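You operate a simulated robot arm through the tools that you are given. There is no shell and no other tool. Be economical: measure what you need, move in short steps, check, and stop when the job is done.

Carry out the task below with a simulated two-armed robot. There is one attempt and no reset: what you move stays moved.

Task
Build the riser on the white table and stand the pink clog on it.
Fine: the brown and the white block stand apart on the table, both hands lay the long board across them between their lugs. Set down upright: brown block, white block.

The check looks at the end state, three seconds after you hand in, the way a careful person would. Anything else that was tipped, shoved, dropped, spilled or broken makes it a failure.

Robot
Two 7-joint arms with two-finger parallel grippers on one trunk, on a base that drives. Base frame: it is fixed to the floor where the robot stands at the start and does not move with it; the origin is under the middle of the robot, x ahead of it, y to its left, z up. Readings come in mm, degrees, newtons and seconds.
The left shoulder is at the start at [70, 163, 1095], the right one opposite. With the tool pointing down near the work surface each hand reaches from about 240 to 840 mm from the robot's upright axis, wherever it stands, measured 20 degrees to its own side. Places, roughly: long board [0, 800, 700]; white table [200, 700, 700]. Payload 3.43 kg a hand.
The tool frame of a hand sits at the grasp point between the pads (the TCP): z along the fingers, y along the line on which they close. The tips reach 34 mm beyond it. The gripper opens to 128 mm. The fingers are 24 mm wide and 12 mm thick; the gripper's body (48 by 130 mm) begins 96 mm behind the TCP.
Orientation is that of the tool frame in the base frame, as a unit quaternion [w, x, y, z]. With the fingers straight down and closing along the base's y, the tool's x points along the base's -x, its y along +y and its z along -z.

Tools
- The arms move only by the tool arm_command. It takes "left_plan", "right_plan" or both (then of equal length, played together; a hand with none holds still); each is a list of rows, each an object of numbers (a shift or turn left out is 0, a gripper value left out holds the last): "tx", "ty", "tz": the shift along the tool's x, y, z in mm; "ax", "ay", "az": the turn, a rotation vector about the tool's x, y, z in degrees. In form: [{"tx": .., "ty": .., "tz": .., "ax": .., "ay": .., "az": ..}, ...]. A call has 1 to 8 rows; each row is the pose to reach, as a shift and turn from the pose commanded when the call began, along the tool's axes at that moment. "left_fingers" and "right_fingers" are, for a hand that has rows, the closure in counts, from 0 (fully open) to 255 (shut), set as the call begins (left out, the last holds). Rows are played at 5 a second. More than 50 mm and 8.6 degrees between two rows, or a gripper value outside its range, and nothing of the call is played. A pose out of reach is approached as far as the arm can. The call stops where the force on the tool passes 40 N (or 10 N more than at its start, if that is more) or the arm is blocked; 0.2 s more then pass. Each finger travels about 153 mm/s and halts on what it meets, pressing with about 34 N; the grip force reading is that of the motor and also rises with nothing between the fingers. The clock runs only during rows and for 0.2 s after the last one: add rows that repeat a pose to give the fingers time. It gives the time, the measured TCP pose, the force on the tool (base axes), the opening and the grip force at its end, in the units of the frame above (readings bear some noise), with the torque about the TCP (base axes, N m) and any sound that the robot's microphone picked up, and new pictures: "views" is both (left out), scene, wrist or none (wrist: the cameras of the hands that moved).
- Cameras (640 x 400 px; columns grow to the right, rows downward): "scene" is now at [109.5, 49.1, 1302.4]; the picture's right is [0.64, -0.77, 0.00], its down [-0.58, -0.48, -0.66] and it looks along [0.50, 0.42, -0.76] (base axes); focal length 217 px, centre (320, 200). "left" rides on the left gripper at [76, 11, -160] in its tool frame; the picture's right is [-0.15, 0.99, 0.00], its down [-0.88, -0.13, -0.46] and it looks along [-0.45, -0.07, 0.89] (tool axes); focal length 234 px, centre (320, 200). "right" rides on the right gripper at [76, -11, -160] in its tool frame; the picture's right is [0.15, 0.99, 0.00], its down [-0.88, 0.13, -0.46] and it looks along [-0.45, 0.07, 0.89] (tool axes); focal length 234 px, centre (320, 200). There is no depth. A picture from a camera that has moved, and an enlarged one, comes with that camera's place and axes in the base frame and with its lens.
- slide_trunk(by): slides the trunk up (or, below 0, down) by that many mm; the arms and the scene camera ride with it, the base frame stays. It gives what a move gives, with no picture.
- roll_base(legs): drives the robot by 1 to 6 legs, each [ahead, left, turn to the left] in mm, mm and degrees, along the robot's own axes; the way and the turn of a leg run together, so that a leg with both is an arc; at most 1500 mm and 180 degrees a leg. The arms and the cameras ride along, it lands a little off, and it stops where it bumps. It gives what a move gives, and a new picture of the scene camera.
- head_to(pan, tilt): turns the head with the scene camera to pan (to the left, within 86 degrees either way) and tilt (down, from -29 to 69), counted from straight ahead of the robot. It gives what a move gives, and a new picture of the scene camera.
- inspect(camera, box): a new picture of the part [left, top, right, bottom] of that camera's present view, enlarged. No time passes.
- close_job(): hands the job in; it is judged then, once.

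Work in short steps. Places have to be worked out from the pictures, the camera data and where the tool is seen: move nearer, look again, correct. Check each grasp and each placing, and mend what went wrong. You have 120 turns and 260 pictures in all, those below and enlarged ones among them. Open the grippers and draw the arms clear of the work before you hand the job in, unless the task says otherwise; then end with one line.

The tools are called after ">>>" as name(argument=value, ...) on one line, values as JSON. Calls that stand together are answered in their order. arm_command: Moves the arms, as the interface text tells. Its arguments: {"type":"object","properties":{"left_plan":{"type":"array"},"left_fingers":{"type":"number"},"right_plan":{"type":"array"},"right_fingers":{"type":"number"},"views":{"type":"string","enum":["both","scene","wrist","none"]}},"required":[]} The other tools are called the same way: slide_trunk (by) slides the trunk up or down; roll_base (legs) drives the base; head_to (pan, tilt) turns the head that bears the scene camera; inspect (camera, box) takes an enlarged picture of a part of a camera's view; close_job () hands the job in.

At the start:

```text
clock: 0.0
left_position: [418.6, 535.7, 947.4]
left_ee_rot: [-0.001, 0.0, 1.0, 0.001]
left_wrist_force: [-0.8, -0.6, 0.1]
left_torque: [-0.01, 0.01, 0.01]
left_finger_gap: 127.9
left_finger_force: 0.1
right_position: [694.8, 80.6, 966.7]
right_ee_rot: [0.0, 0.0, 1.0, 0.0]
right_wrist_force: [1.2, 0.5, 0.8]
right_torque: [0.04, 0.03, 0.01]
right_finger_gap: 127.8
right_finger_force: 0.1
trunk travel left (down, up): [-575.0, 365.0]
robot x, y, heading: [-3.5, 0.8, -0.1]
head pan, tilt: [39.8, 49.1]
```

scene: 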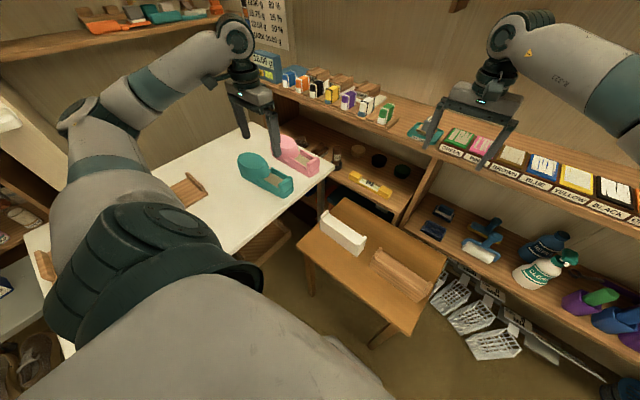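
right: 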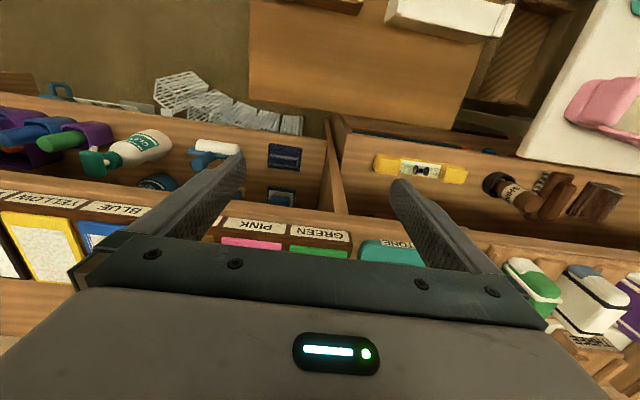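
left: 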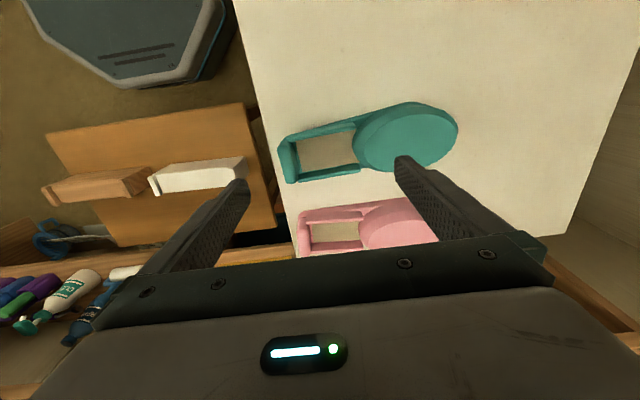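

I start by enlarging the scene and turning the head left to see the whole white table and the board.

>>> inspect(camera="scene", box=[220, 120, 460, 340])

>>> head_to(pan=80, tilt=45)

```text
1.82 times, centred on (340, 230) of scene
camera zoom: at [109.5, 49.1, 1302.4], right [0.64, -0.77, 0.0], down [-0.58, -0.48, -0.66], along [0.5, 0.42, -0.76], focal length 394 px, centre (284, 146)
```

zoom: 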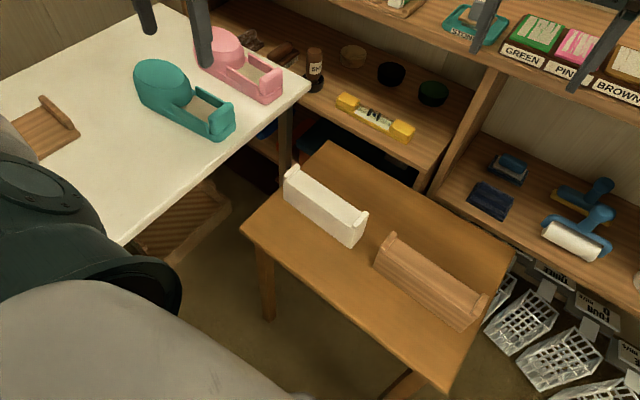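

```text
clock: 1.1
left_position: [420.8, 536.0, 947.8]
left_ee_rot: [0.0, -0.001, 1.0, -0.001]
left_wrist_force: [-0.5, 0.4, -0.7]
left_torque: [-0.01, 0.0, 0.01]
left_finger_gap: 128.3
left_finger_force: 0.1
right_position: [694.0, 80.6, 966.0]
right_ee_rot: [0.0, -0.001, 1.0, 0.001]
right_wrist_force: [-0.8, 0.4, -0.1]
right_torque: [-0.02, -0.01, 0.02]
right_finger_gap: 128.1
right_finger_force: 0.0
trunk travel left (down, up): [-575.0, 365.0]
robot x, y, heading: [2.5, -1.3, 0.0]
head pan, tilt: [80.0, 45.0]
camera scene: at [63.9, 79.3, 1308.1], right [0.98, -0.17, 0.0], down [-0.12, -0.7, -0.71], along [0.12, 0.7, -0.71], focal length 217 px, centre (320, 200)
```

scene: 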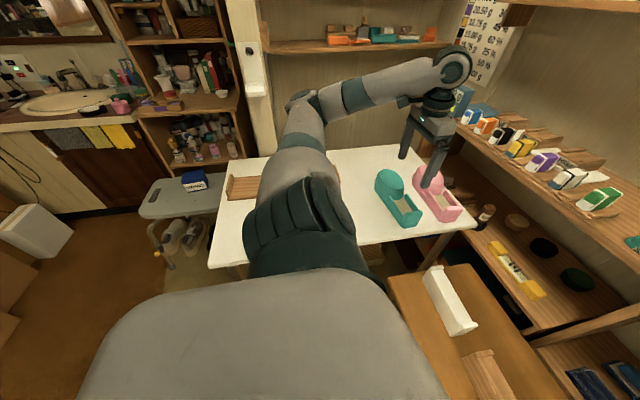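

The board lies on the white table's left part, the blocks on the small table ahead. I look straight at the blocks, and then at the board region again.

>>> head_to(pan=15, tilt=60)

>>> inspect(camera="scene", box=[180, 60, 460, 235])

>>> inspect(camera="left", box=[0, 80, 320, 280])

```text
clock: 2.4
left_position: [420.1, 536.1, 949.2]
left_ee_rot: [0.0, 0.0, 1.0, 0.0]
left_wrist_force: [0.0, -0.7, -0.5]
left_torque: [-0.01, -0.01, 0.04]
left_finger_gap: 127.9
left_finger_force: 0.2
right_position: [695.2, 80.9, 965.7]
right_ee_rot: [0.0, 0.0, 1.0, 0.0]
right_wrist_force: [-0.3, 0.0, 0.3]
right_torque: [-0.01, 0.06, -0.01]
right_finger_gap: 127.9
right_finger_force: 0.0
trunk travel left (down, up): [-575.0, 365.0]
robot x, y, heading: [-3.1, 1.4, -0.0]
head pan, tilt: [15.0, 60.0]
camera scene: at [114.1, 16.5, 1288.6], right [0.26, -0.97, 0.0], down [-0.84, -0.22, -0.5], along [0.48, 0.13, -0.87], focal length 217 px, centre (320, 200)
```

scene: 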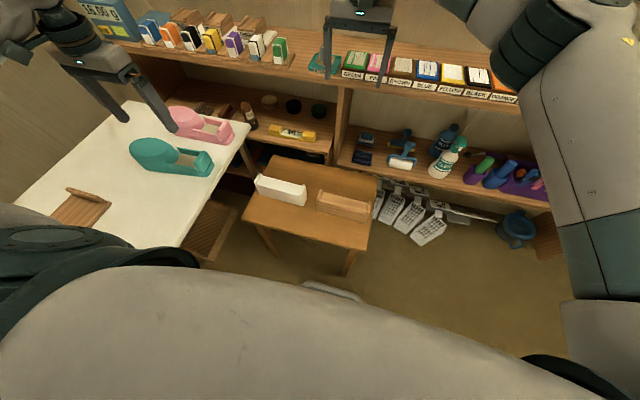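

```text
2.29 times, centred on (320, 148) of scene
camera zoom: at [114.1, 16.5, 1288.6], right [0.26, -0.97, 0.0], down [-0.84, -0.22, -0.5], along [0.48, 0.13, -0.87], focal length 495 px, centre (320, 320)
```

zoom: 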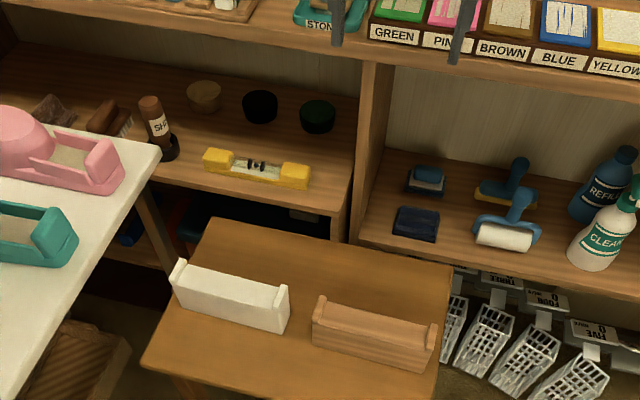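

```text
2.00 times, centred on (160, 180) of left
camera zoom: at [342.6, 546.7, 1108.4], right [0.15, 0.99, 0.0], down [0.88, -0.13, 0.46], along [0.45, -0.07, -0.89], focal length 468 px, centre (640, 240)
```

zoom: 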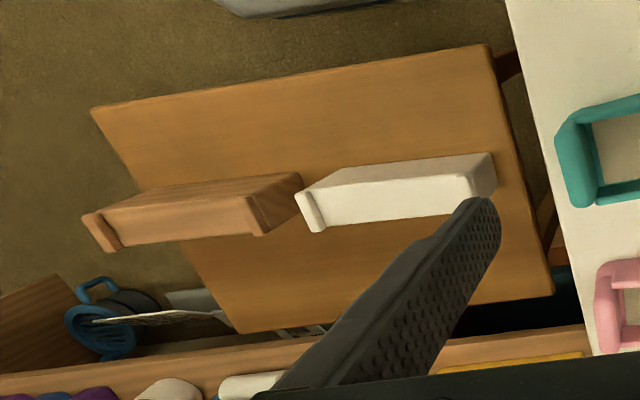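

Both blocks stand upright on the small table (top ≈580), lugs at their ±y ends; white near (480,240), brown near (480,30). I bring both hands above them, turning so the fingers close along x.

>>> arm_command(left_plan=[{"tx": -8, "ty": -35, "az": 8.5}, {"tx": -16, "ty": -70, "az": 17}, {"tx": -24, "ty": -105, "az": 25.5}, {"tx": -32, "ty": -140, "az": 34}, {"tx": -40, "ty": -175, "az": 42.5}, {"tx": -48, "ty": -210, "az": 51}, {"tx": -56, "ty": -245, "az": 59.5}, {"tx": -60, "ty": -276, "az": 68}], right_plan=[{"tx": 27, "ty": -4, "az": -8.5}, {"tx": 54, "ty": -8, "az": -17}, {"tx": 81, "ty": -12, "az": -25.5}, {"tx": 108, "ty": -16, "az": -34}, {"tx": 135, "ty": -20, "az": -42.5}, {"tx": 162, "ty": -24, "az": -51}, {"tx": 189, "ty": -28, "az": -59.5}, {"tx": 215, "ty": -31, "az": -68}], views="none")

>>> arm_command(left_plan=[{"az": 8}, {"az": 16}, {"az": 22}, {"az": 22}], right_plan=[{"az": -8}, {"az": -16}, {"az": -22}, {"az": -22}], views="both")

```text
clock: 4.2
left_position: [480.1, 258.8, 946.7]
left_ee_rot: [0.0, 0.56, 0.828, 0.001]
left_wrist_force: [0.4, -0.1, -1.1]
left_torque: [0.03, 0.0, -0.01]
left_finger_gap: 128.0
left_finger_force: 0.0
right_position: [477.2, 49.6, 968.0]
right_ee_rot: [0.0, -0.561, 0.828, 0.0]
right_wrist_force: [0.2, -0.2, 0.1]
right_torque: [0.01, -0.02, 0.05]
right_finger_gap: 128.1
right_finger_force: 0.1
trunk travel left (down, up): [-575.0, 365.0]
robot x, y, heading: [-1.8, 0.1, -0.3]
head pan, tilt: [15.0, 60.0]
```

```text
clock: 5.2
left_position: [479.3, 259.4, 947.0]
left_ee_rot: [-0.001, 0.707, 0.707, 0.0]
left_wrist_force: [0.8, -1.0, -0.1]
left_torque: [0.02, 0.0, -0.01]
left_finger_gap: 128.1
left_finger_force: 0.0
right_position: [478.8, 49.6, 967.2]
right_ee_rot: [0.0, 0.708, -0.707, -0.001]
right_wrist_force: [-0.4, 0.7, 0.5]
right_torque: [-0.02, -0.01, 0.0]
right_finger_gap: 128.1
right_finger_force: 0.0
trunk travel left (down, up): [-575.0, 365.0]
robot x, y, heading: [1.1, 0.9, -0.2]
head pan, tilt: [15.0, 60.0]
camera scene: at [114.1, 16.3, 1288.6], right [0.26, -0.97, 0.0], down [-0.84, -0.22, -0.5], along [0.48, 0.13, -0.87], focal length 217 px, centre (320, 200)
camera right: at [490.4, -25.9, 1126.0], right [-0.99, -0.15, 0.0], down [-0.13, 0.88, 0.46], along [-0.07, 0.45, -0.89], focal length 234 px, centre (320, 200)
camera left: at [490.0, 335.1, 1108.0], right [0.99, -0.15, 0.0], down [-0.13, -0.88, 0.46], along [-0.07, -0.45, -0.89], focal length 234 px, centre (320, 200)
```

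scene: 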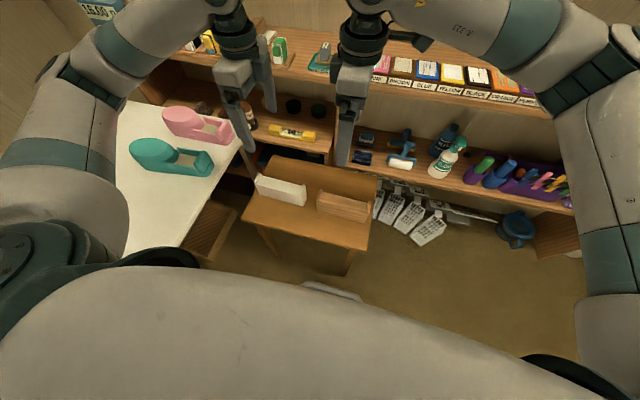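
right: 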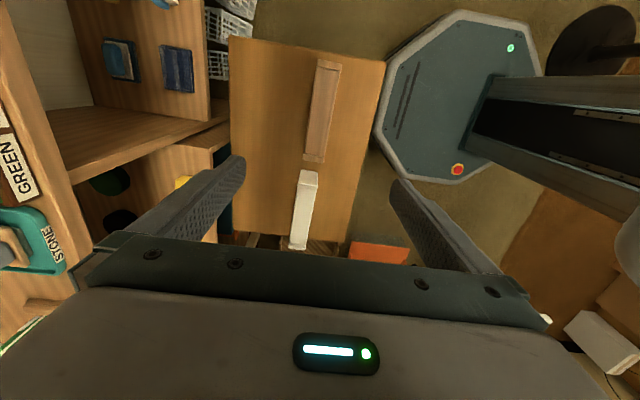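
left: 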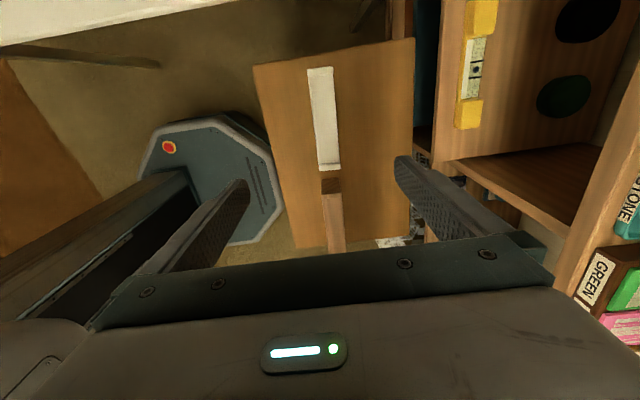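

Both hands are squared up. I estimate white centre ≈(488,262), brown ≈(480,29), lug tops ≈680. I descend to about z=760 above both and look again.

>>> arm_command(left_plan=[{"tx": 1, "ty": 3, "tz": 45}, {"tx": 2, "ty": 6, "tz": 90}, {"tx": 3, "ty": 9, "tz": 135}, {"tx": 3, "ty": 9, "tz": 180}, {"tx": 3, "ty": 9, "tz": 180}], right_plan=[{"tx": 5, "ty": 0, "tz": 49}, {"tx": 10, "ty": 0, "tz": 98}, {"tx": 15, "ty": 0, "tz": 147}, {"tx": 20, "ty": 0, "tz": 196}, {"tx": 20, "ty": 0, "tz": 200}], views="both")

```text
clock: 6.4
left_position: [486.9, 262.9, 767.0]
left_ee_rot: [0.0, 0.707, 0.707, 0.0]
left_wrist_force: [1.0, 0.8, 0.1]
left_torque: [-0.03, 0.0, 0.01]
left_finger_gap: 128.3
left_finger_force: 0.1
right_position: [479.9, 29.2, 766.5]
right_ee_rot: [0.0, -0.707, 0.707, 0.0]
right_wrist_force: [-0.3, -0.2, -0.5]
right_torque: [0.03, 0.01, 0.02]
right_finger_gap: 128.2
right_finger_force: 0.0
trunk travel left (down, up): [-575.0, 365.0]
robot x, y, heading: [-2.4, -0.2, 0.1]
head pan, tilt: [15.0, 60.0]
camera scene: at [113.9, 16.0, 1288.6], right [0.26, -0.97, 0.0], down [-0.84, -0.22, -0.5], along [0.48, 0.13, -0.87], focal length 217 px, centre (320, 200)
camera right: at [490.5, -47.5, 924.1], right [-0.99, -0.15, 0.0], down [-0.13, 0.88, 0.46], along [-0.07, 0.45, -0.89], focal length 234 px, centre (320, 200)
camera left: at [497.2, 338.0, 928.3], right [0.99, -0.15, 0.0], down [-0.13, -0.88, 0.46], along [-0.07, -0.45, -0.89], focal length 234 px, centre (320, 200)
```

scene: 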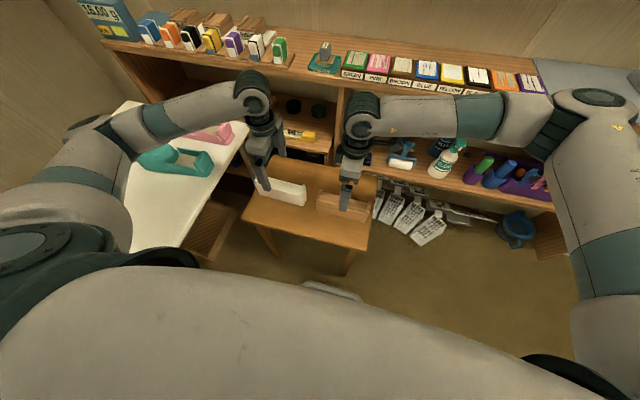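
right: 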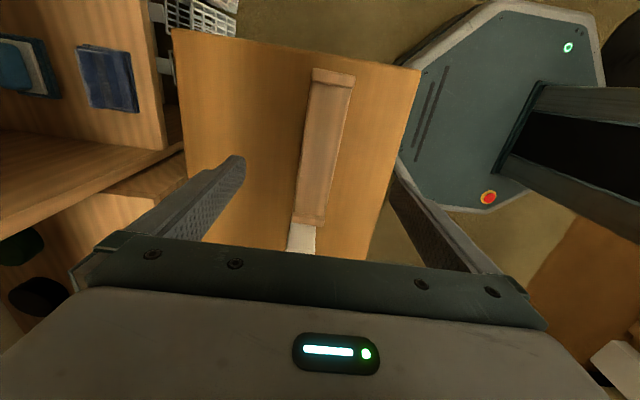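
left: 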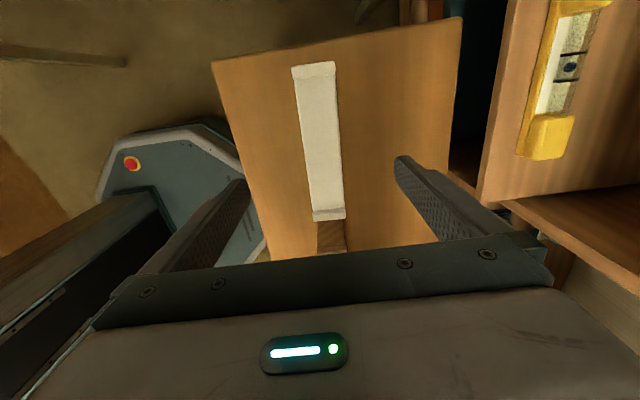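

White centre ≈(488,266), brown ≈(479,30), lug tops ≈668, about 40 mm wide; the hands straddle both well. I lower to z≈640 and close on both.

>>> arm_command(left_plan=[{"tx": 2, "ty": 1, "tz": 42}, {"tx": 2, "ty": 1, "tz": 84}, {"tx": 2, "ty": 1, "tz": 127}, {"tx": 2, "ty": 1, "tz": 127}], right_plan=[{"tz": 42}, {"tz": 84}, {"tz": 126}, {"tz": 126}], views="wrist")

>>> arm_command(left_plan=[{"tz": 0}, {"tz": 0}, {"tz": 0}, {"tz": 0}, {"tz": 0}], right_plan=[{"tz": 0}, {"tz": 0}, {"tz": 0}, {"tz": 0}, {"tz": 0}], left_fingers=255, right_fingers=255, views="wrist")

```text
clock: 7.4
left_position: [487.7, 263.2, 640.5]
left_ee_rot: [0.0, 0.707, 0.707, 0.0]
left_wrist_force: [0.1, -0.9, 0.0]
left_torque: [0.03, 0.0, 0.02]
left_finger_gap: 128.0
left_finger_force: 0.0
right_position: [478.2, 27.2, 638.3]
right_ee_rot: [0.0, 0.707, -0.707, 0.0]
right_wrist_force: [-0.4, -0.3, -0.2]
right_torque: [-0.02, -0.01, -0.03]
right_finger_gap: 128.0
right_finger_force: 0.1
trunk travel left (down, up): [-575.0, 365.0]
robot x, y, heading: [-1.6, -3.1, -0.1]
head pan, tilt: [15.0, 60.0]
camera right: at [489.8, -47.8, 797.8], right [-0.99, -0.15, 0.0], down [-0.13, 0.88, 0.46], along [-0.07, 0.45, -0.89], focal length 234 px, centre (320, 200)
camera left: at [497.8, 338.7, 802.1], right [0.99, -0.15, 0.0], down [-0.13, -0.88, 0.46], along [-0.07, -0.45, -0.89], focal length 234 px, centre (320, 200)
```

right: 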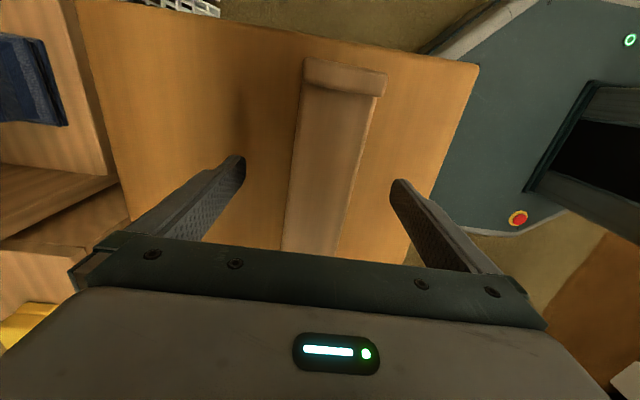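
left: 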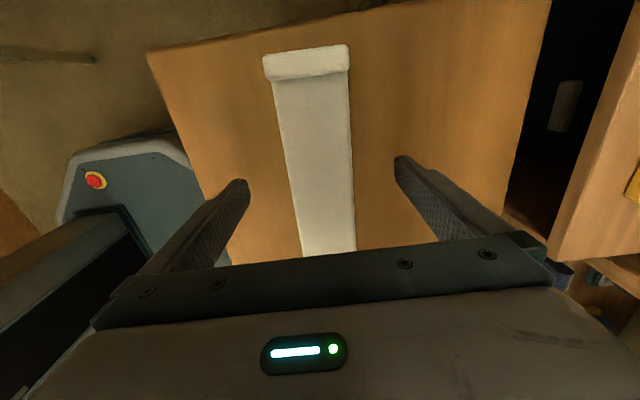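

```text
clock: 8.6
left_position: [487.9, 262.7, 641.7]
left_ee_rot: [0.0, 0.707, 0.707, 0.0]
left_wrist_force: [0.8, -0.2, 0.0]
left_torque: [0.06, 0.0, -0.07]
left_finger_gap: 43.7
left_finger_force: 34.0
right_position: [479.4, 28.6, 638.4]
right_ee_rot: [0.0, 0.708, -0.707, 0.0]
right_wrist_force: [0.5, 0.9, 0.4]
right_torque: [-0.08, -0.09, 0.02]
right_finger_gap: 43.7
right_finger_force: 34.5
trunk travel left (down, up): [-575.0, 365.0]
robot x, y, heading: [-1.3, -1.1, 0.0]
head pan, tilt: [15.0, 60.0]
camera right: at [490.1, -47.7, 798.0], right [-0.99, -0.15, 0.0], down [-0.13, 0.88, 0.46], along [-0.07, 0.45, -0.89], focal length 234 px, centre (320, 200)
camera left: at [498.1, 339.0, 802.1], right [0.99, -0.15, 0.0], down [-0.13, -0.88, 0.46], along [-0.07, -0.45, -0.89], focal length 234 px, centre (320, 200)
```

right: 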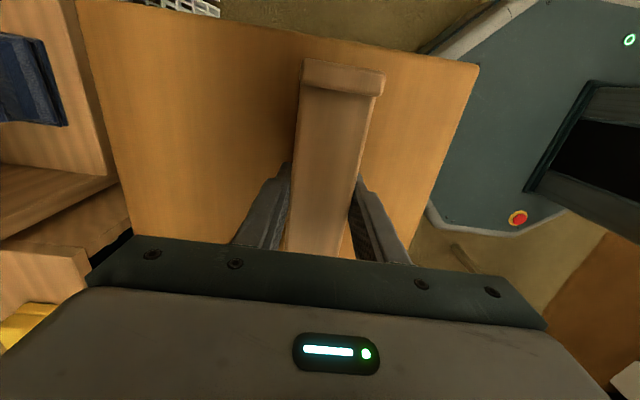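
left: 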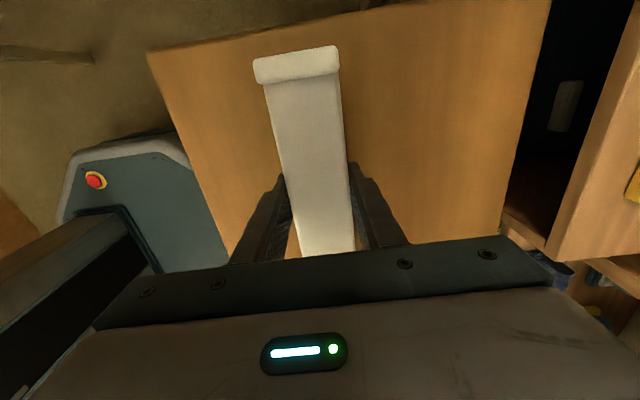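

Both blocks are gripped (43.7 mm). I lift them well above everything.

>>> arm_command(left_plan=[{"tz": -40}, {"tz": -85}, {"tz": -130}, {"tz": -175}, {"tz": -220}, {"tz": -265}, {"tz": -300}, {"tz": -300}], right_plan=[{"tz": -40}, {"tz": -85}, {"tz": -130}, {"tz": -175}, {"tz": -220}, {"tz": -265}, {"tz": -300}, {"tz": -300}], views="both")

```text
clock: 10.4
left_position: [490.1, 267.4, 940.0]
left_ee_rot: [-0.001, 0.707, 0.707, -0.001]
left_wrist_force: [-0.2, 0.4, -1.9]
left_torque: [-0.01, 0.03, 0.0]
left_finger_gap: 43.5
left_finger_force: 33.9
right_position: [477.9, 29.4, 938.2]
right_ee_rot: [-0.001, -0.707, 0.707, 0.0]
right_wrist_force: [-0.2, -0.5, -1.6]
right_torque: [-0.03, 0.03, 0.03]
right_finger_gap: 43.6
right_finger_force: 34.3
trunk travel left (down, up): [-575.0, 365.0]
robot x, y, heading: [3.8, -0.6, 0.1]
head pan, tilt: [15.0, 60.0]
camera scene: at [115.1, 16.6, 1288.4], right [0.26, -0.97, 0.0], down [-0.84, -0.22, -0.5], along [0.48, 0.13, -0.87], focal length 217 px, centre (320, 200)
camera right: at [489.4, -46.3, 1098.5], right [-0.99, -0.15, 0.0], down [-0.13, 0.88, 0.46], along [-0.07, 0.45, -0.89], focal length 234 px, centre (320, 200)
camera left: at [500.2, 342.5, 1101.2], right [0.99, -0.15, 0.0], down [-0.13, -0.88, 0.46], along [-0.07, -0.45, -0.89], focal length 234 px, centre (320, 200)
```

scene: 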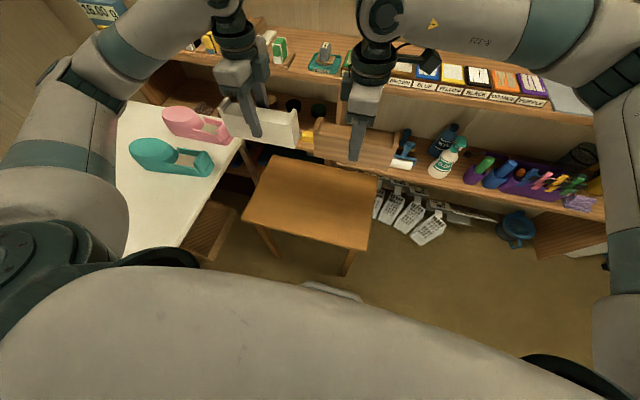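
right: 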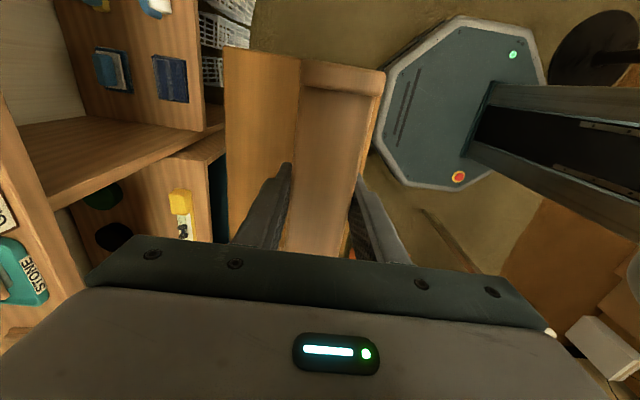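
left: 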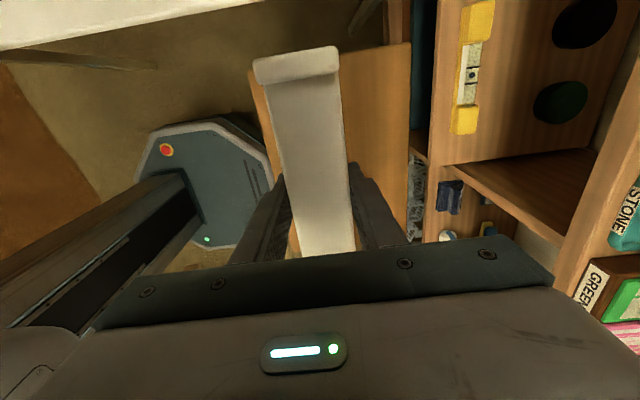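

Both held firmly. I back up a little and turn left to face the white table.

>>> roll_base(legs=[[-80, 0, 0], [0, 0, 90]])

>>> head_to(pan=0, tilt=50)

```text
clock: 15.2
left_position: [-331.3, 496.1, 940.7]
left_ee_rot: [0.001, 0.014, 1.0, 0.0]
left_wrist_force: [-0.3, 0.2, -2.2]
left_torque: [0.01, 0.02, 0.0]
left_finger_gap: 43.5
left_finger_force: 33.5
right_position: [-96.2, 478.7, 940.1]
right_ee_rot: [0.0, 1.0, -0.015, 0.0]
right_wrist_force: [0.0, -0.4, -2.1]
right_torque: [0.0, -0.06, -0.05]
right_finger_gap: 44.0
right_finger_force: 34.1
trunk travel left (down, up): [-575.0, 365.0]
robot x, y, heading: [-78.8, -1.4, 88.5]
head pan, tilt: [15.0, 60.0]
camera scene: at [-94.1, 114.4, 1288.5], right [0.97, 0.23, 0.0], down [0.2, -0.84, -0.5], along [-0.12, 0.49, -0.87], focal length 217 px, centre (320, 200)
```

scene: 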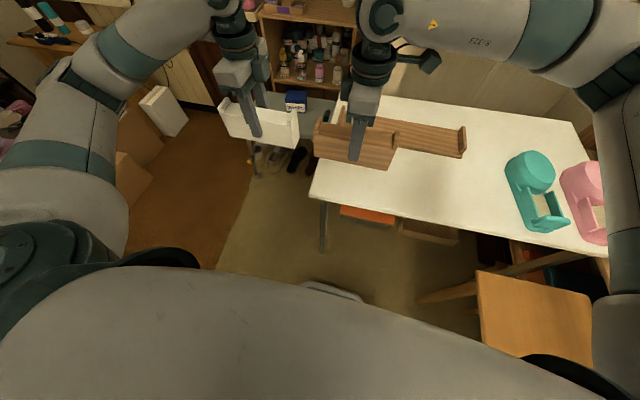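

```text
clock: 16.0
left_position: [-332.6, 495.2, 941.6]
left_ee_rot: [-0.001, 0.014, 1.0, 0.0]
left_wrist_force: [0.0, 0.4, -2.6]
left_torque: [0.0, 0.01, 0.0]
left_finger_gap: 43.8
left_finger_force: 33.9
right_position: [-95.4, 477.9, 939.9]
right_ee_rot: [0.0, 1.0, -0.013, 0.0]
right_wrist_force: [-0.4, 0.0, -2.2]
right_torque: [0.0, -0.05, 0.01]
right_finger_gap: 43.8
right_finger_force: 34.0
trunk travel left (down, up): [-575.0, 365.0]
robot x, y, heading: [-78.6, 2.0, 88.3]
head pan, tilt: [0.0, 50.0]
camera scene: at [-76.4, 126.6, 1301.1], right [1.0, -0.03, 0.0], down [-0.02, -0.77, -0.64], along [0.02, 0.64, -0.77], focal length 217 px, centre (320, 200)
```

scene: 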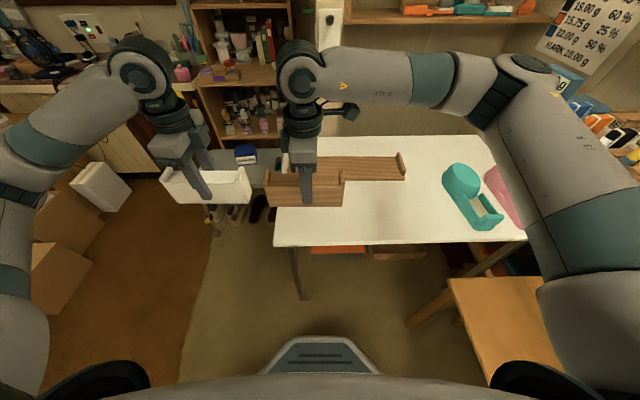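

The way is clear. I shift right and ahead a little so the robot stands in front of the board, squaring the heading.

>>> roll_base(legs=[[0, 0, 1.6], [80, -100, 0]])

```text
clock: 17.6
left_position: [-247.7, 568.4, 939.9]
left_ee_rot: [0.0, -0.002, 1.0, -0.001]
left_wrist_force: [-0.1, 0.0, -1.8]
left_torque: [-0.04, 0.02, 0.06]
left_finger_gap: 44.0
left_finger_force: 34.4
right_position: [-10.2, 556.7, 940.2]
right_ee_rot: [0.002, 1.0, 0.001, 0.0]
right_wrist_force: [-0.3, -0.8, -2.4]
right_torque: [0.03, -0.02, 0.0]
right_finger_gap: 43.7
right_finger_force: 34.1
trunk travel left (down, up): [-575.0, 365.0]
robot x, y, heading: [19.5, 77.6, 89.9]
head pan, tilt: [0.0, 50.0]
camera scene: at [19.8, 206.1, 1301.1], right [1.0, 0.0, 0.0], down [0.0, -0.77, -0.64], along [0.0, 0.64, -0.77], focal length 217 px, centre (320, 200)
```

scene: 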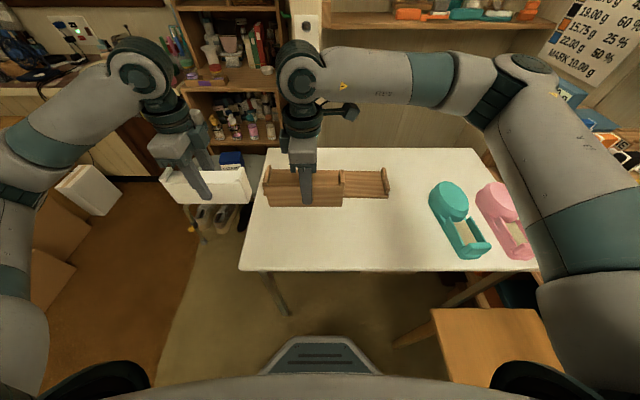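

I turn both wrists 90° to the natural orientation (blocks along y) and spread the hands so that the board can be seen.

>>> arm_command(left_plan=[{"az": -8.5}, {"az": -17}, {"az": -25.5}, {"az": -34}, {"az": -42.5}, {"az": -51}, {"az": -59.5}, {"az": -68}], right_plan=[{"tx": 35, "az": 8.5}, {"tx": 70, "az": 17}, {"tx": 105, "az": 25.5}, {"tx": 140, "az": 34}, {"tx": 175, "az": 42.5}, {"tx": 210, "az": 51}, {"tx": 245, "az": 59.5}, {"tx": 280, "az": 68}], views="none")

>>> arm_command(left_plan=[{"az": -8}, {"az": -16}, {"az": -22}, {"az": -22}], right_plan=[{"az": 8}, {"az": 16}, {"az": 22}, {"az": 22}], views="both")

```text
clock: 19.4
left_position: [-246.1, 566.8, 941.9]
left_ee_rot: [0.0, -0.561, 0.828, 0.0]
left_wrist_force: [-0.1, -0.5, -2.0]
left_torque: [0.03, 0.0, 0.02]
left_finger_gap: 43.8
left_finger_force: 33.9
right_position: [270.7, 556.6, 937.6]
right_ee_rot: [0.0, 0.829, -0.559, -0.001]
right_wrist_force: [0.5, -0.1, -1.7]
right_torque: [0.0, 0.06, -0.01]
right_finger_gap: 43.9
right_finger_force: 33.6
trunk travel left (down, up): [-575.0, 365.0]
robot x, y, heading: [20.4, 78.2, 90.1]
head pan, tilt: [0.0, 50.0]
```

```text
clock: 20.4
left_position: [-247.8, 566.7, 940.8]
left_ee_rot: [0.0, 0.709, -0.705, 0.0]
left_wrist_force: [0.7, -0.6, -2.9]
left_torque: [0.02, -0.02, -0.01]
left_finger_gap: 43.7
left_finger_force: 33.9
right_position: [269.4, 556.6, 938.9]
right_ee_rot: [0.001, 0.708, -0.707, 0.0]
right_wrist_force: [-0.8, -0.5, -2.0]
right_torque: [0.02, 0.01, 0.02]
right_finger_gap: 43.7
right_finger_force: 34.0
trunk travel left (down, up): [-575.0, 365.0]
robot x, y, heading: [20.1, 73.6, 90.0]
head pan, tilt: [0.0, 50.0]
camera scene: at [19.6, 205.6, 1301.1], right [1.0, 0.0, 0.0], down [0.0, -0.77, -0.64], along [0.0, 0.64, -0.77], focal length 217 px, centre (320, 200)
camera right: at [281.3, 481.0, 1098.0], right [-0.99, -0.15, 0.0], down [-0.13, 0.88, 0.46], along [-0.07, 0.45, -0.89], focal length 234 px, centre (320, 200)
camera left: at [-258.8, 491.4, 1101.3], right [-0.99, 0.14, 0.0], down [0.13, 0.88, 0.46], along [0.06, 0.45, -0.89], focal length 234 px, centre (320, 200)
```

scene: 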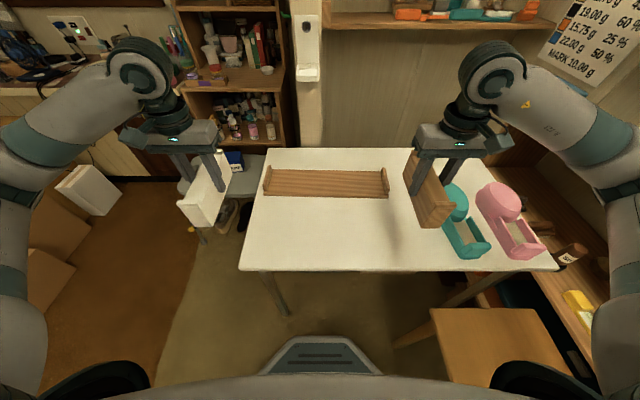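
right: 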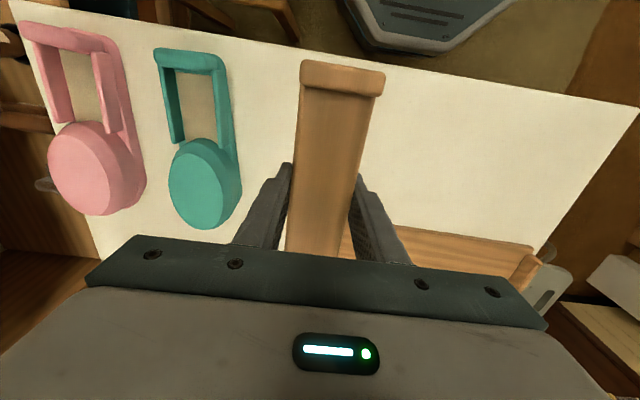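
left: 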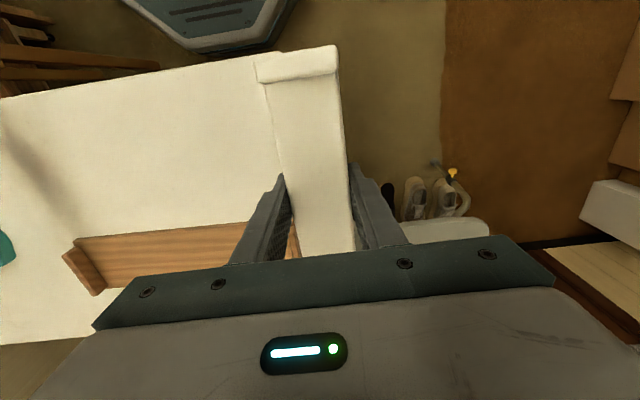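

Now the board is in full view; I enlarge it.

>>> inspect(camera="scene", box=[230, 140, 410, 260])

```text
3.33 times, centred on (320, 200) of scene
camera zoom: at [19.6, 205.6, 1301.1], right [1.0, 0.0, 0.0], down [0.0, -0.77, -0.64], along [0.0, 0.64, -0.77], focal length 722 px, centre (320, 200)
```

zoom: 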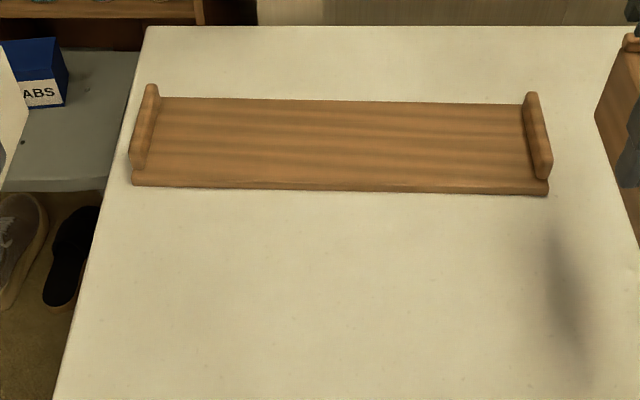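

Board: x ≈ -183..265, y ≈ 720..838, upright end cleats ~35 mm high. I'll set the blocks at x = -90 and 170, centred on y = 590, in front of it. I move over those spots at z≈800.

>>> arm_command(left_plan=[{"tx": -5, "ty": -40}, {"tx": -10, "ty": -80}, {"tx": -15, "ty": -120}, {"tx": -21, "ty": -158, "tz": 20}, {"tx": -21, "ty": -158, "tz": 65}, {"tx": -21, "ty": -158, "tz": 110}, {"tx": -21, "ty": -158, "tz": 141}, {"tx": -21, "ty": -158, "tz": 141}], right_plan=[{"tx": -8, "ty": 25}, {"tx": -16, "ty": 50}, {"tx": -24, "ty": 75}, {"tx": -32, "ty": 99, "tz": 20}, {"tx": -32, "ty": 99, "tz": 65}, {"tx": -32, "ty": 99, "tz": 110}, {"tx": -32, "ty": 99, "tz": 139}, {"tx": -32, "ty": 99, "tz": 139}], views="both")

>>> inspect(camera="scene", box=[230, 140, 430, 280])

```text
clock: 22.2
left_position: [-90.8, 590.1, 797.8]
left_ee_rot: [0.001, 0.707, -0.707, 0.001]
left_wrist_force: [-1.3, 0.3, -2.3]
left_torque: [-0.01, 0.0, 0.0]
left_finger_gap: 43.9
left_finger_force: 33.6
right_position: [170.4, 589.0, 800.2]
right_ee_rot: [0.0, 0.708, -0.706, 0.0]
right_wrist_force: [-0.3, 0.2, -1.8]
right_torque: [-0.04, -0.03, 0.0]
right_finger_gap: 43.5
right_finger_force: 34.3
trunk travel left (down, up): [-575.0, 365.0]
robot x, y, heading: [18.4, 78.1, 90.1]
head pan, tilt: [0.0, 50.0]
camera scene: at [19.7, 205.5, 1301.2], right [1.0, 0.0, 0.0], down [0.0, -0.77, -0.64], along [0.0, 0.64, -0.77], focal length 217 px, centre (320, 200)
camera right: at [181.9, 513.3, 959.8], right [-0.99, -0.15, 0.0], down [-0.13, 0.88, 0.46], along [-0.07, 0.45, -0.89], focal length 234 px, centre (320, 200)
camera left: at [-102.7, 513.9, 959.0], right [-0.99, 0.14, 0.0], down [0.13, 0.88, 0.46], along [0.07, 0.45, -0.89], focal length 234 px, centre (320, 200)
```

scene: 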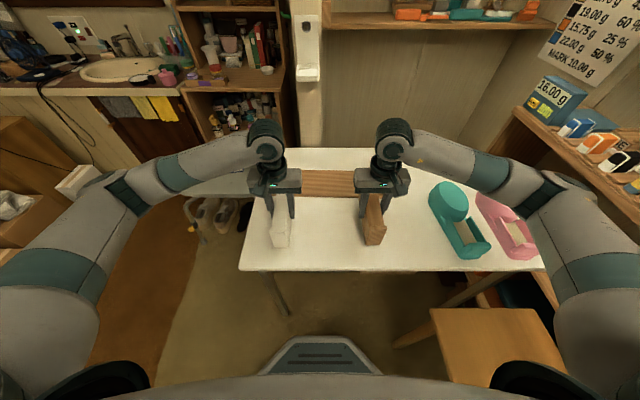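
right: 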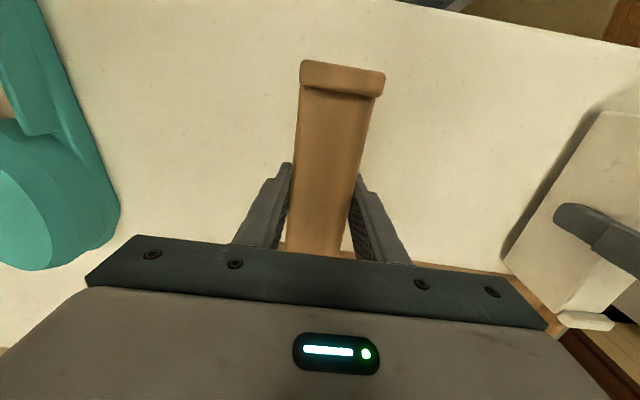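
left: 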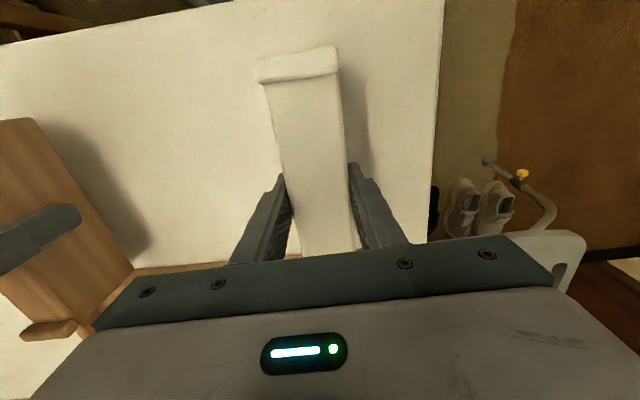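

```text
2.86 times, centred on (330, 210) of scene
camera zoom: at [19.7, 205.5, 1301.2], right [1.0, 0.0, 0.0], down [0.0, -0.77, -0.64], along [0.0, 0.64, -0.77], focal length 619 px, centre (291, 171)
```

zoom: 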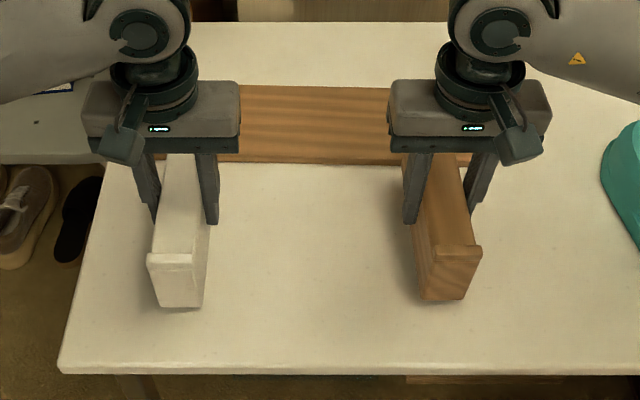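

I lower both in small steps, watching the vertical force for contact.

>>> arm_command(left_plan=[{"tz": 5}, {"tz": 10}, {"tz": 15}, {"tz": 20}, {"tz": 20}], right_plan=[{"tz": 5}, {"tz": 10}, {"tz": 15}, {"tz": 20}, {"tz": 20}], views="none")

>>> arm_command(left_plan=[{"tz": 4}, {"tz": 8}, {"tz": 8}], right_plan=[{"tz": 4}, {"tz": 8}, {"tz": 8}], views="none")

>>> inspect(camera="scene", box=[230, 180, 430, 280])

```text
clock: 23.4
left_position: [-90.5, 589.1, 781.2]
left_ee_rot: [-0.002, 0.708, -0.706, -0.001]
left_wrist_force: [-4.3, 3.3, 17.4]
left_torque: [-0.88, 0.21, -0.08]
left_finger_gap: 43.5
left_finger_force: 34.3
right_position: [170.5, 588.6, 781.8]
right_ee_rot: [0.0, 0.708, -0.706, 0.001]
right_wrist_force: [0.1, 0.1, -2.1]
right_torque: [-0.01, 0.01, 0.01]
right_finger_gap: 44.1
right_finger_force: 34.4
trunk travel left (down, up): [-575.0, 365.0]
robot x, y, heading: [19.3, 77.7, 90.2]
head pan, tilt: [0.0, 50.0]
```

```text
clock: 24.2
left_position: [-87.5, 586.5, 773.5]
left_ee_rot: [-0.002, 0.708, -0.706, 0.0]
left_wrist_force: [-0.2, 5.4, 25.8]
left_torque: [0.03, 0.12, 0.07]
left_finger_gap: 43.8
left_finger_force: 33.5
right_position: [171.3, 587.2, 775.6]
right_ee_rot: [0.002, -0.707, 0.707, 0.003]
right_wrist_force: [3.0, 3.4, 26.6]
right_torque: [0.09, -0.21, 0.02]
right_finger_gap: 43.8
right_finger_force: 33.9
trunk travel left (down, up): [-575.0, 365.0]
robot x, y, heading: [20.4, 77.8, 90.2]
head pan, tilt: [0.0, 50.0]
```

```text
3.20 times, centred on (330, 230) of scene
camera zoom: at [19.8, 201.8, 1301.9], right [1.0, 0.0, 0.0], down [0.0, -0.76, -0.65], along [0.0, 0.65, -0.76], focal length 693 px, centre (288, 104)
```

zoom: 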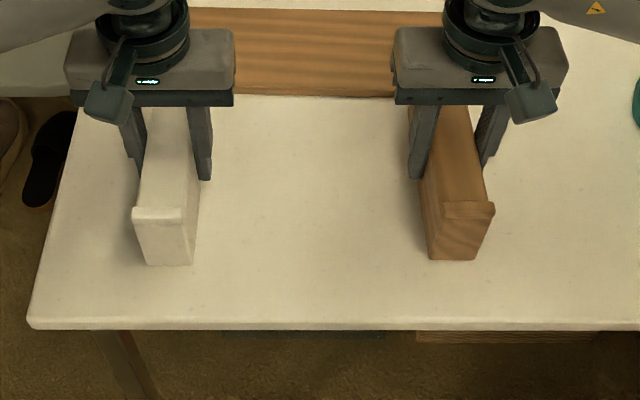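

Both blocks rest on the table (≈26 N upward on each, table top ≈ 717). I ease off a few mm, then open.

>>> arm_command(left_plan=[{"tz": -4}, {"tz": -4}], right_plan=[{"tz": -3}, {"tz": -3}], views="none")

>>> arm_command(left_plan=[{"tz": 0}, {"tz": 0}, {"tz": 0}, {"tz": 0}], right_plan=[{"tz": 0}, {"tz": 0}, {"tz": 0}, {"tz": 0}], left_fingers=0, right_fingers=0, views="none")

>>> arm_command(left_plan=[{"tz": -45}, {"tz": -90}, {"tz": -135}, {"tz": -135}], right_plan=[{"tz": -45}, {"tz": -90}, {"tz": -135}, {"tz": -135}], views="both")

>>> inspect(camera="scene", box=[230, 140, 430, 280])

```text
clock: 24.9
left_position: [-89.0, 588.7, 774.1]
left_ee_rot: [0.002, 0.708, -0.707, 0.0]
left_wrist_force: [-0.6, -1.1, -1.7]
left_torque: [0.04, -0.01, -0.01]
left_finger_gap: 43.7
left_finger_force: 34.3
right_position: [170.7, 587.5, 774.1]
right_ee_rot: [0.0, 0.708, -0.706, 0.0]
right_wrist_force: [1.3, -0.1, 12.5]
right_torque: [1.06, 0.15, -0.16]
right_finger_gap: 43.7
right_finger_force: 34.1
trunk travel left (down, up): [-575.0, 365.0]
robot x, y, heading: [24.4, 79.8, 90.1]
head pan, tilt: [0.0, 50.0]
```

```text
clock: 25.9
left_position: [-90.2, 589.5, 775.9]
left_ee_rot: [0.0, 0.708, -0.707, 0.0]
left_wrist_force: [-0.1, 0.1, -1.3]
left_torque: [-0.05, -0.01, 0.0]
left_finger_gap: 127.8
left_finger_force: 0.0
right_position: [170.8, 588.5, 775.5]
right_ee_rot: [0.0, -0.707, 0.707, 0.0]
right_wrist_force: [-0.6, -0.2, 0.4]
right_torque: [-0.01, 0.0, -0.02]
right_finger_gap: 128.2
right_finger_force: 0.1
trunk travel left (down, up): [-575.0, 365.0]
robot x, y, heading: [22.0, 78.3, 90.3]
head pan, tilt: [0.0, 50.0]
```

```text
clock: 26.9
left_position: [-88.2, 588.6, 912.2]
left_ee_rot: [0.001, 0.708, -0.707, 0.001]
left_wrist_force: [0.0, 0.7, 0.0]
left_torque: [0.02, 0.02, -0.04]
left_finger_gap: 127.8
left_finger_force: 0.1
right_position: [172.0, 590.0, 911.3]
right_ee_rot: [0.001, 0.708, -0.707, 0.001]
right_wrist_force: [1.0, 0.8, 0.1]
right_torque: [-0.01, -0.02, 0.01]
right_finger_gap: 128.0
right_finger_force: 0.1
trunk travel left (down, up): [-575.0, 365.0]
robot x, y, heading: [22.6, 78.0, 90.4]
head pan, tilt: [0.0, 50.0]
camera scene: at [19.7, 206.1, 1301.0], right [1.0, 0.0, 0.0], down [0.0, -0.77, -0.64], along [0.0, 0.64, -0.77], focal length 217 px, centre (320, 200)
camera right: at [182.2, 513.7, 1070.1], right [-0.99, -0.15, 0.0], down [-0.13, 0.88, 0.45], along [-0.07, 0.45, -0.89], focal length 234 px, centre (320, 200)
camera left: at [-100.2, 512.5, 1073.1], right [-0.99, 0.14, 0.0], down [0.13, 0.88, 0.45], along [0.07, 0.45, -0.89], focal length 234 px, centre (320, 200)
```

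scene: 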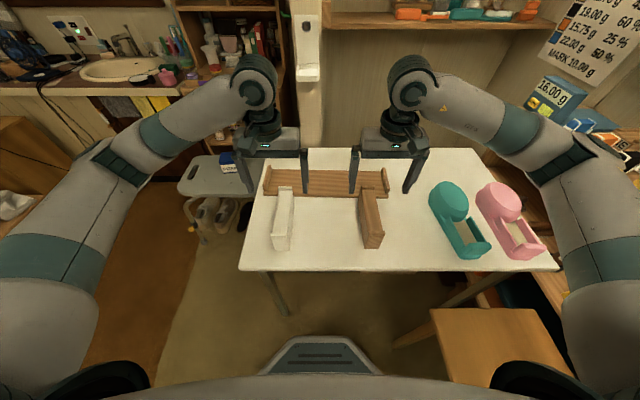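
right: 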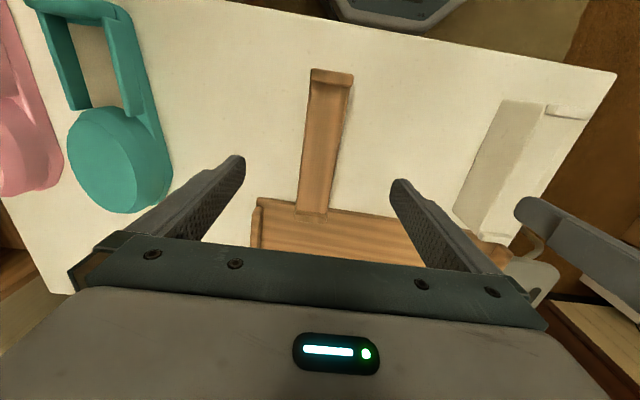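
left: 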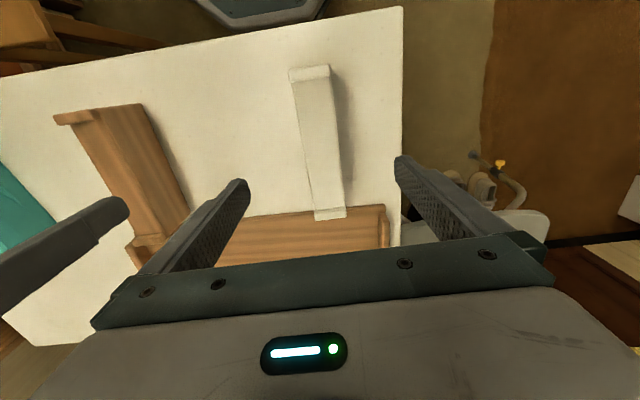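

```text
2.86 times, centred on (330, 210) of scene
camera zoom: at [19.7, 206.1, 1301.0], right [1.0, 0.0, 0.0], down [0.0, -0.77, -0.64], along [0.0, 0.64, -0.77], focal length 619 px, centre (291, 171)
```

zoom: 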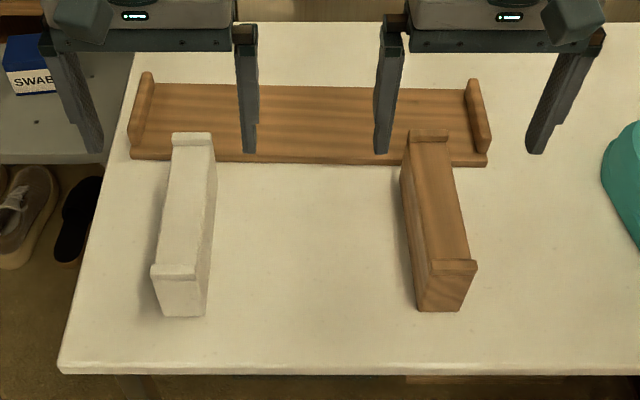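

Both blocks stand upright and parallel. Next I move both hands over the board's end cleats at z≈860 for a closer look.

>>> arm_command(left_plan=[{"tx": -34, "ty": 17, "tz": 0}, {"tx": -68, "ty": 34, "tz": 0}, {"tx": -102, "ty": 51, "tz": 10}, {"tx": -136, "ty": 68, "tz": 30}, {"tx": -171, "ty": 84, "tz": 52}, {"tx": -171, "ty": 84, "tz": 52}], right_plan=[{"tx": -33, "ty": -16, "tz": 0}, {"tx": -66, "ty": -32, "tz": 0}, {"tx": -99, "ty": -48, "tz": 10}, {"tx": -132, "ty": -64, "tz": 30}, {"tx": -165, "ty": -78, "tz": 52}, {"tx": -165, "ty": -78, "tz": 52}], views="both")

>>> inspect(camera="scene", box=[230, 140, 430, 280])

```text
clock: 28.2
left_position: [-173.0, 760.4, 860.8]
left_ee_rot: [0.0, 0.708, -0.706, -0.002]
left_wrist_force: [-0.5, 0.1, 0.4]
left_torque: [0.02, 0.01, -0.01]
left_finger_gap: 128.3
left_finger_force: 0.0
right_position: [246.4, 756.1, 858.4]
right_ee_rot: [-0.001, 0.707, -0.707, 0.0]
right_wrist_force: [0.4, -0.2, 1.5]
right_torque: [0.02, 0.0, 0.0]
right_finger_gap: 127.9
right_finger_force: 0.1
trunk travel left (down, up): [-575.0, 365.0]
robot x, y, heading: [23.3, 77.3, 90.2]
head pan, tilt: [0.0, 50.0]
camera scene: at [19.6, 204.2, 1301.3], right [1.0, 0.0, 0.0], down [0.0, -0.77, -0.64], along [0.0, 0.64, -0.77], focal length 217 px, centre (320, 200)
camera right: at [258.7, 680.1, 1017.9], right [-0.99, -0.15, 0.0], down [-0.13, 0.88, 0.46], along [-0.07, 0.45, -0.89], focal length 234 px, centre (320, 200)
camera left: at [-185.8, 684.4, 1020.9], right [-0.99, 0.14, 0.0], down [0.13, 0.88, 0.46], along [0.07, 0.45, -0.89], focal length 234 px, centre (320, 200)
```

scene: 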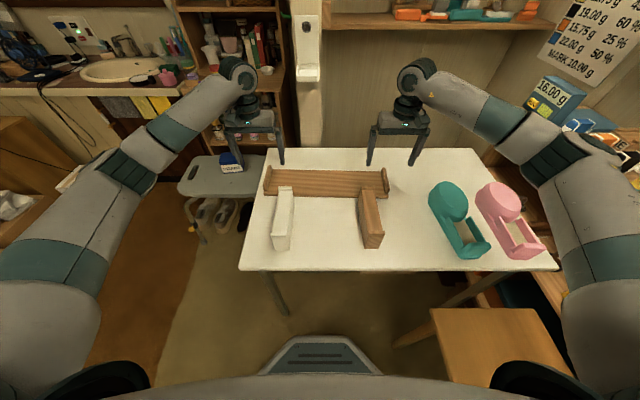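
right: 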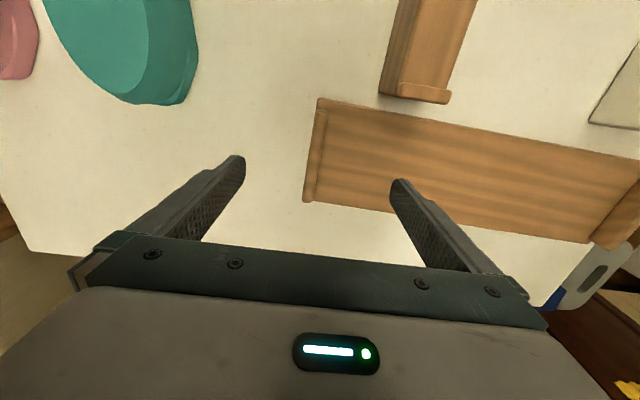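
left: 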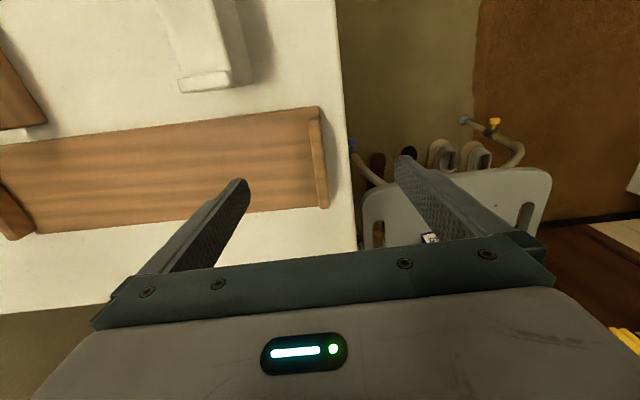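

```text
2.86 times, centred on (330, 210) of scene
camera zoom: at [19.6, 204.2, 1301.3], right [1.0, 0.0, 0.0], down [0.0, -0.77, -0.64], along [0.0, 0.64, -0.77], focal length 619 px, centre (291, 171)
```

zoom: 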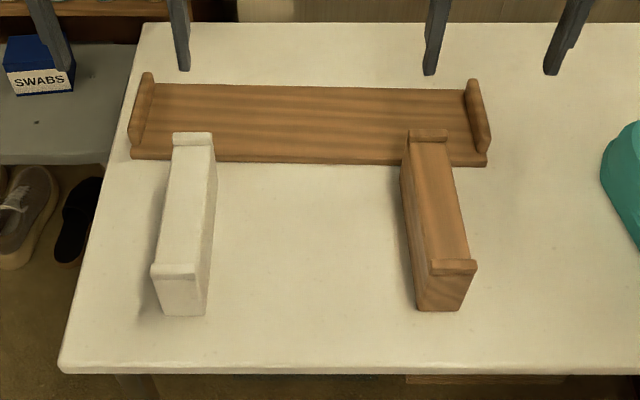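

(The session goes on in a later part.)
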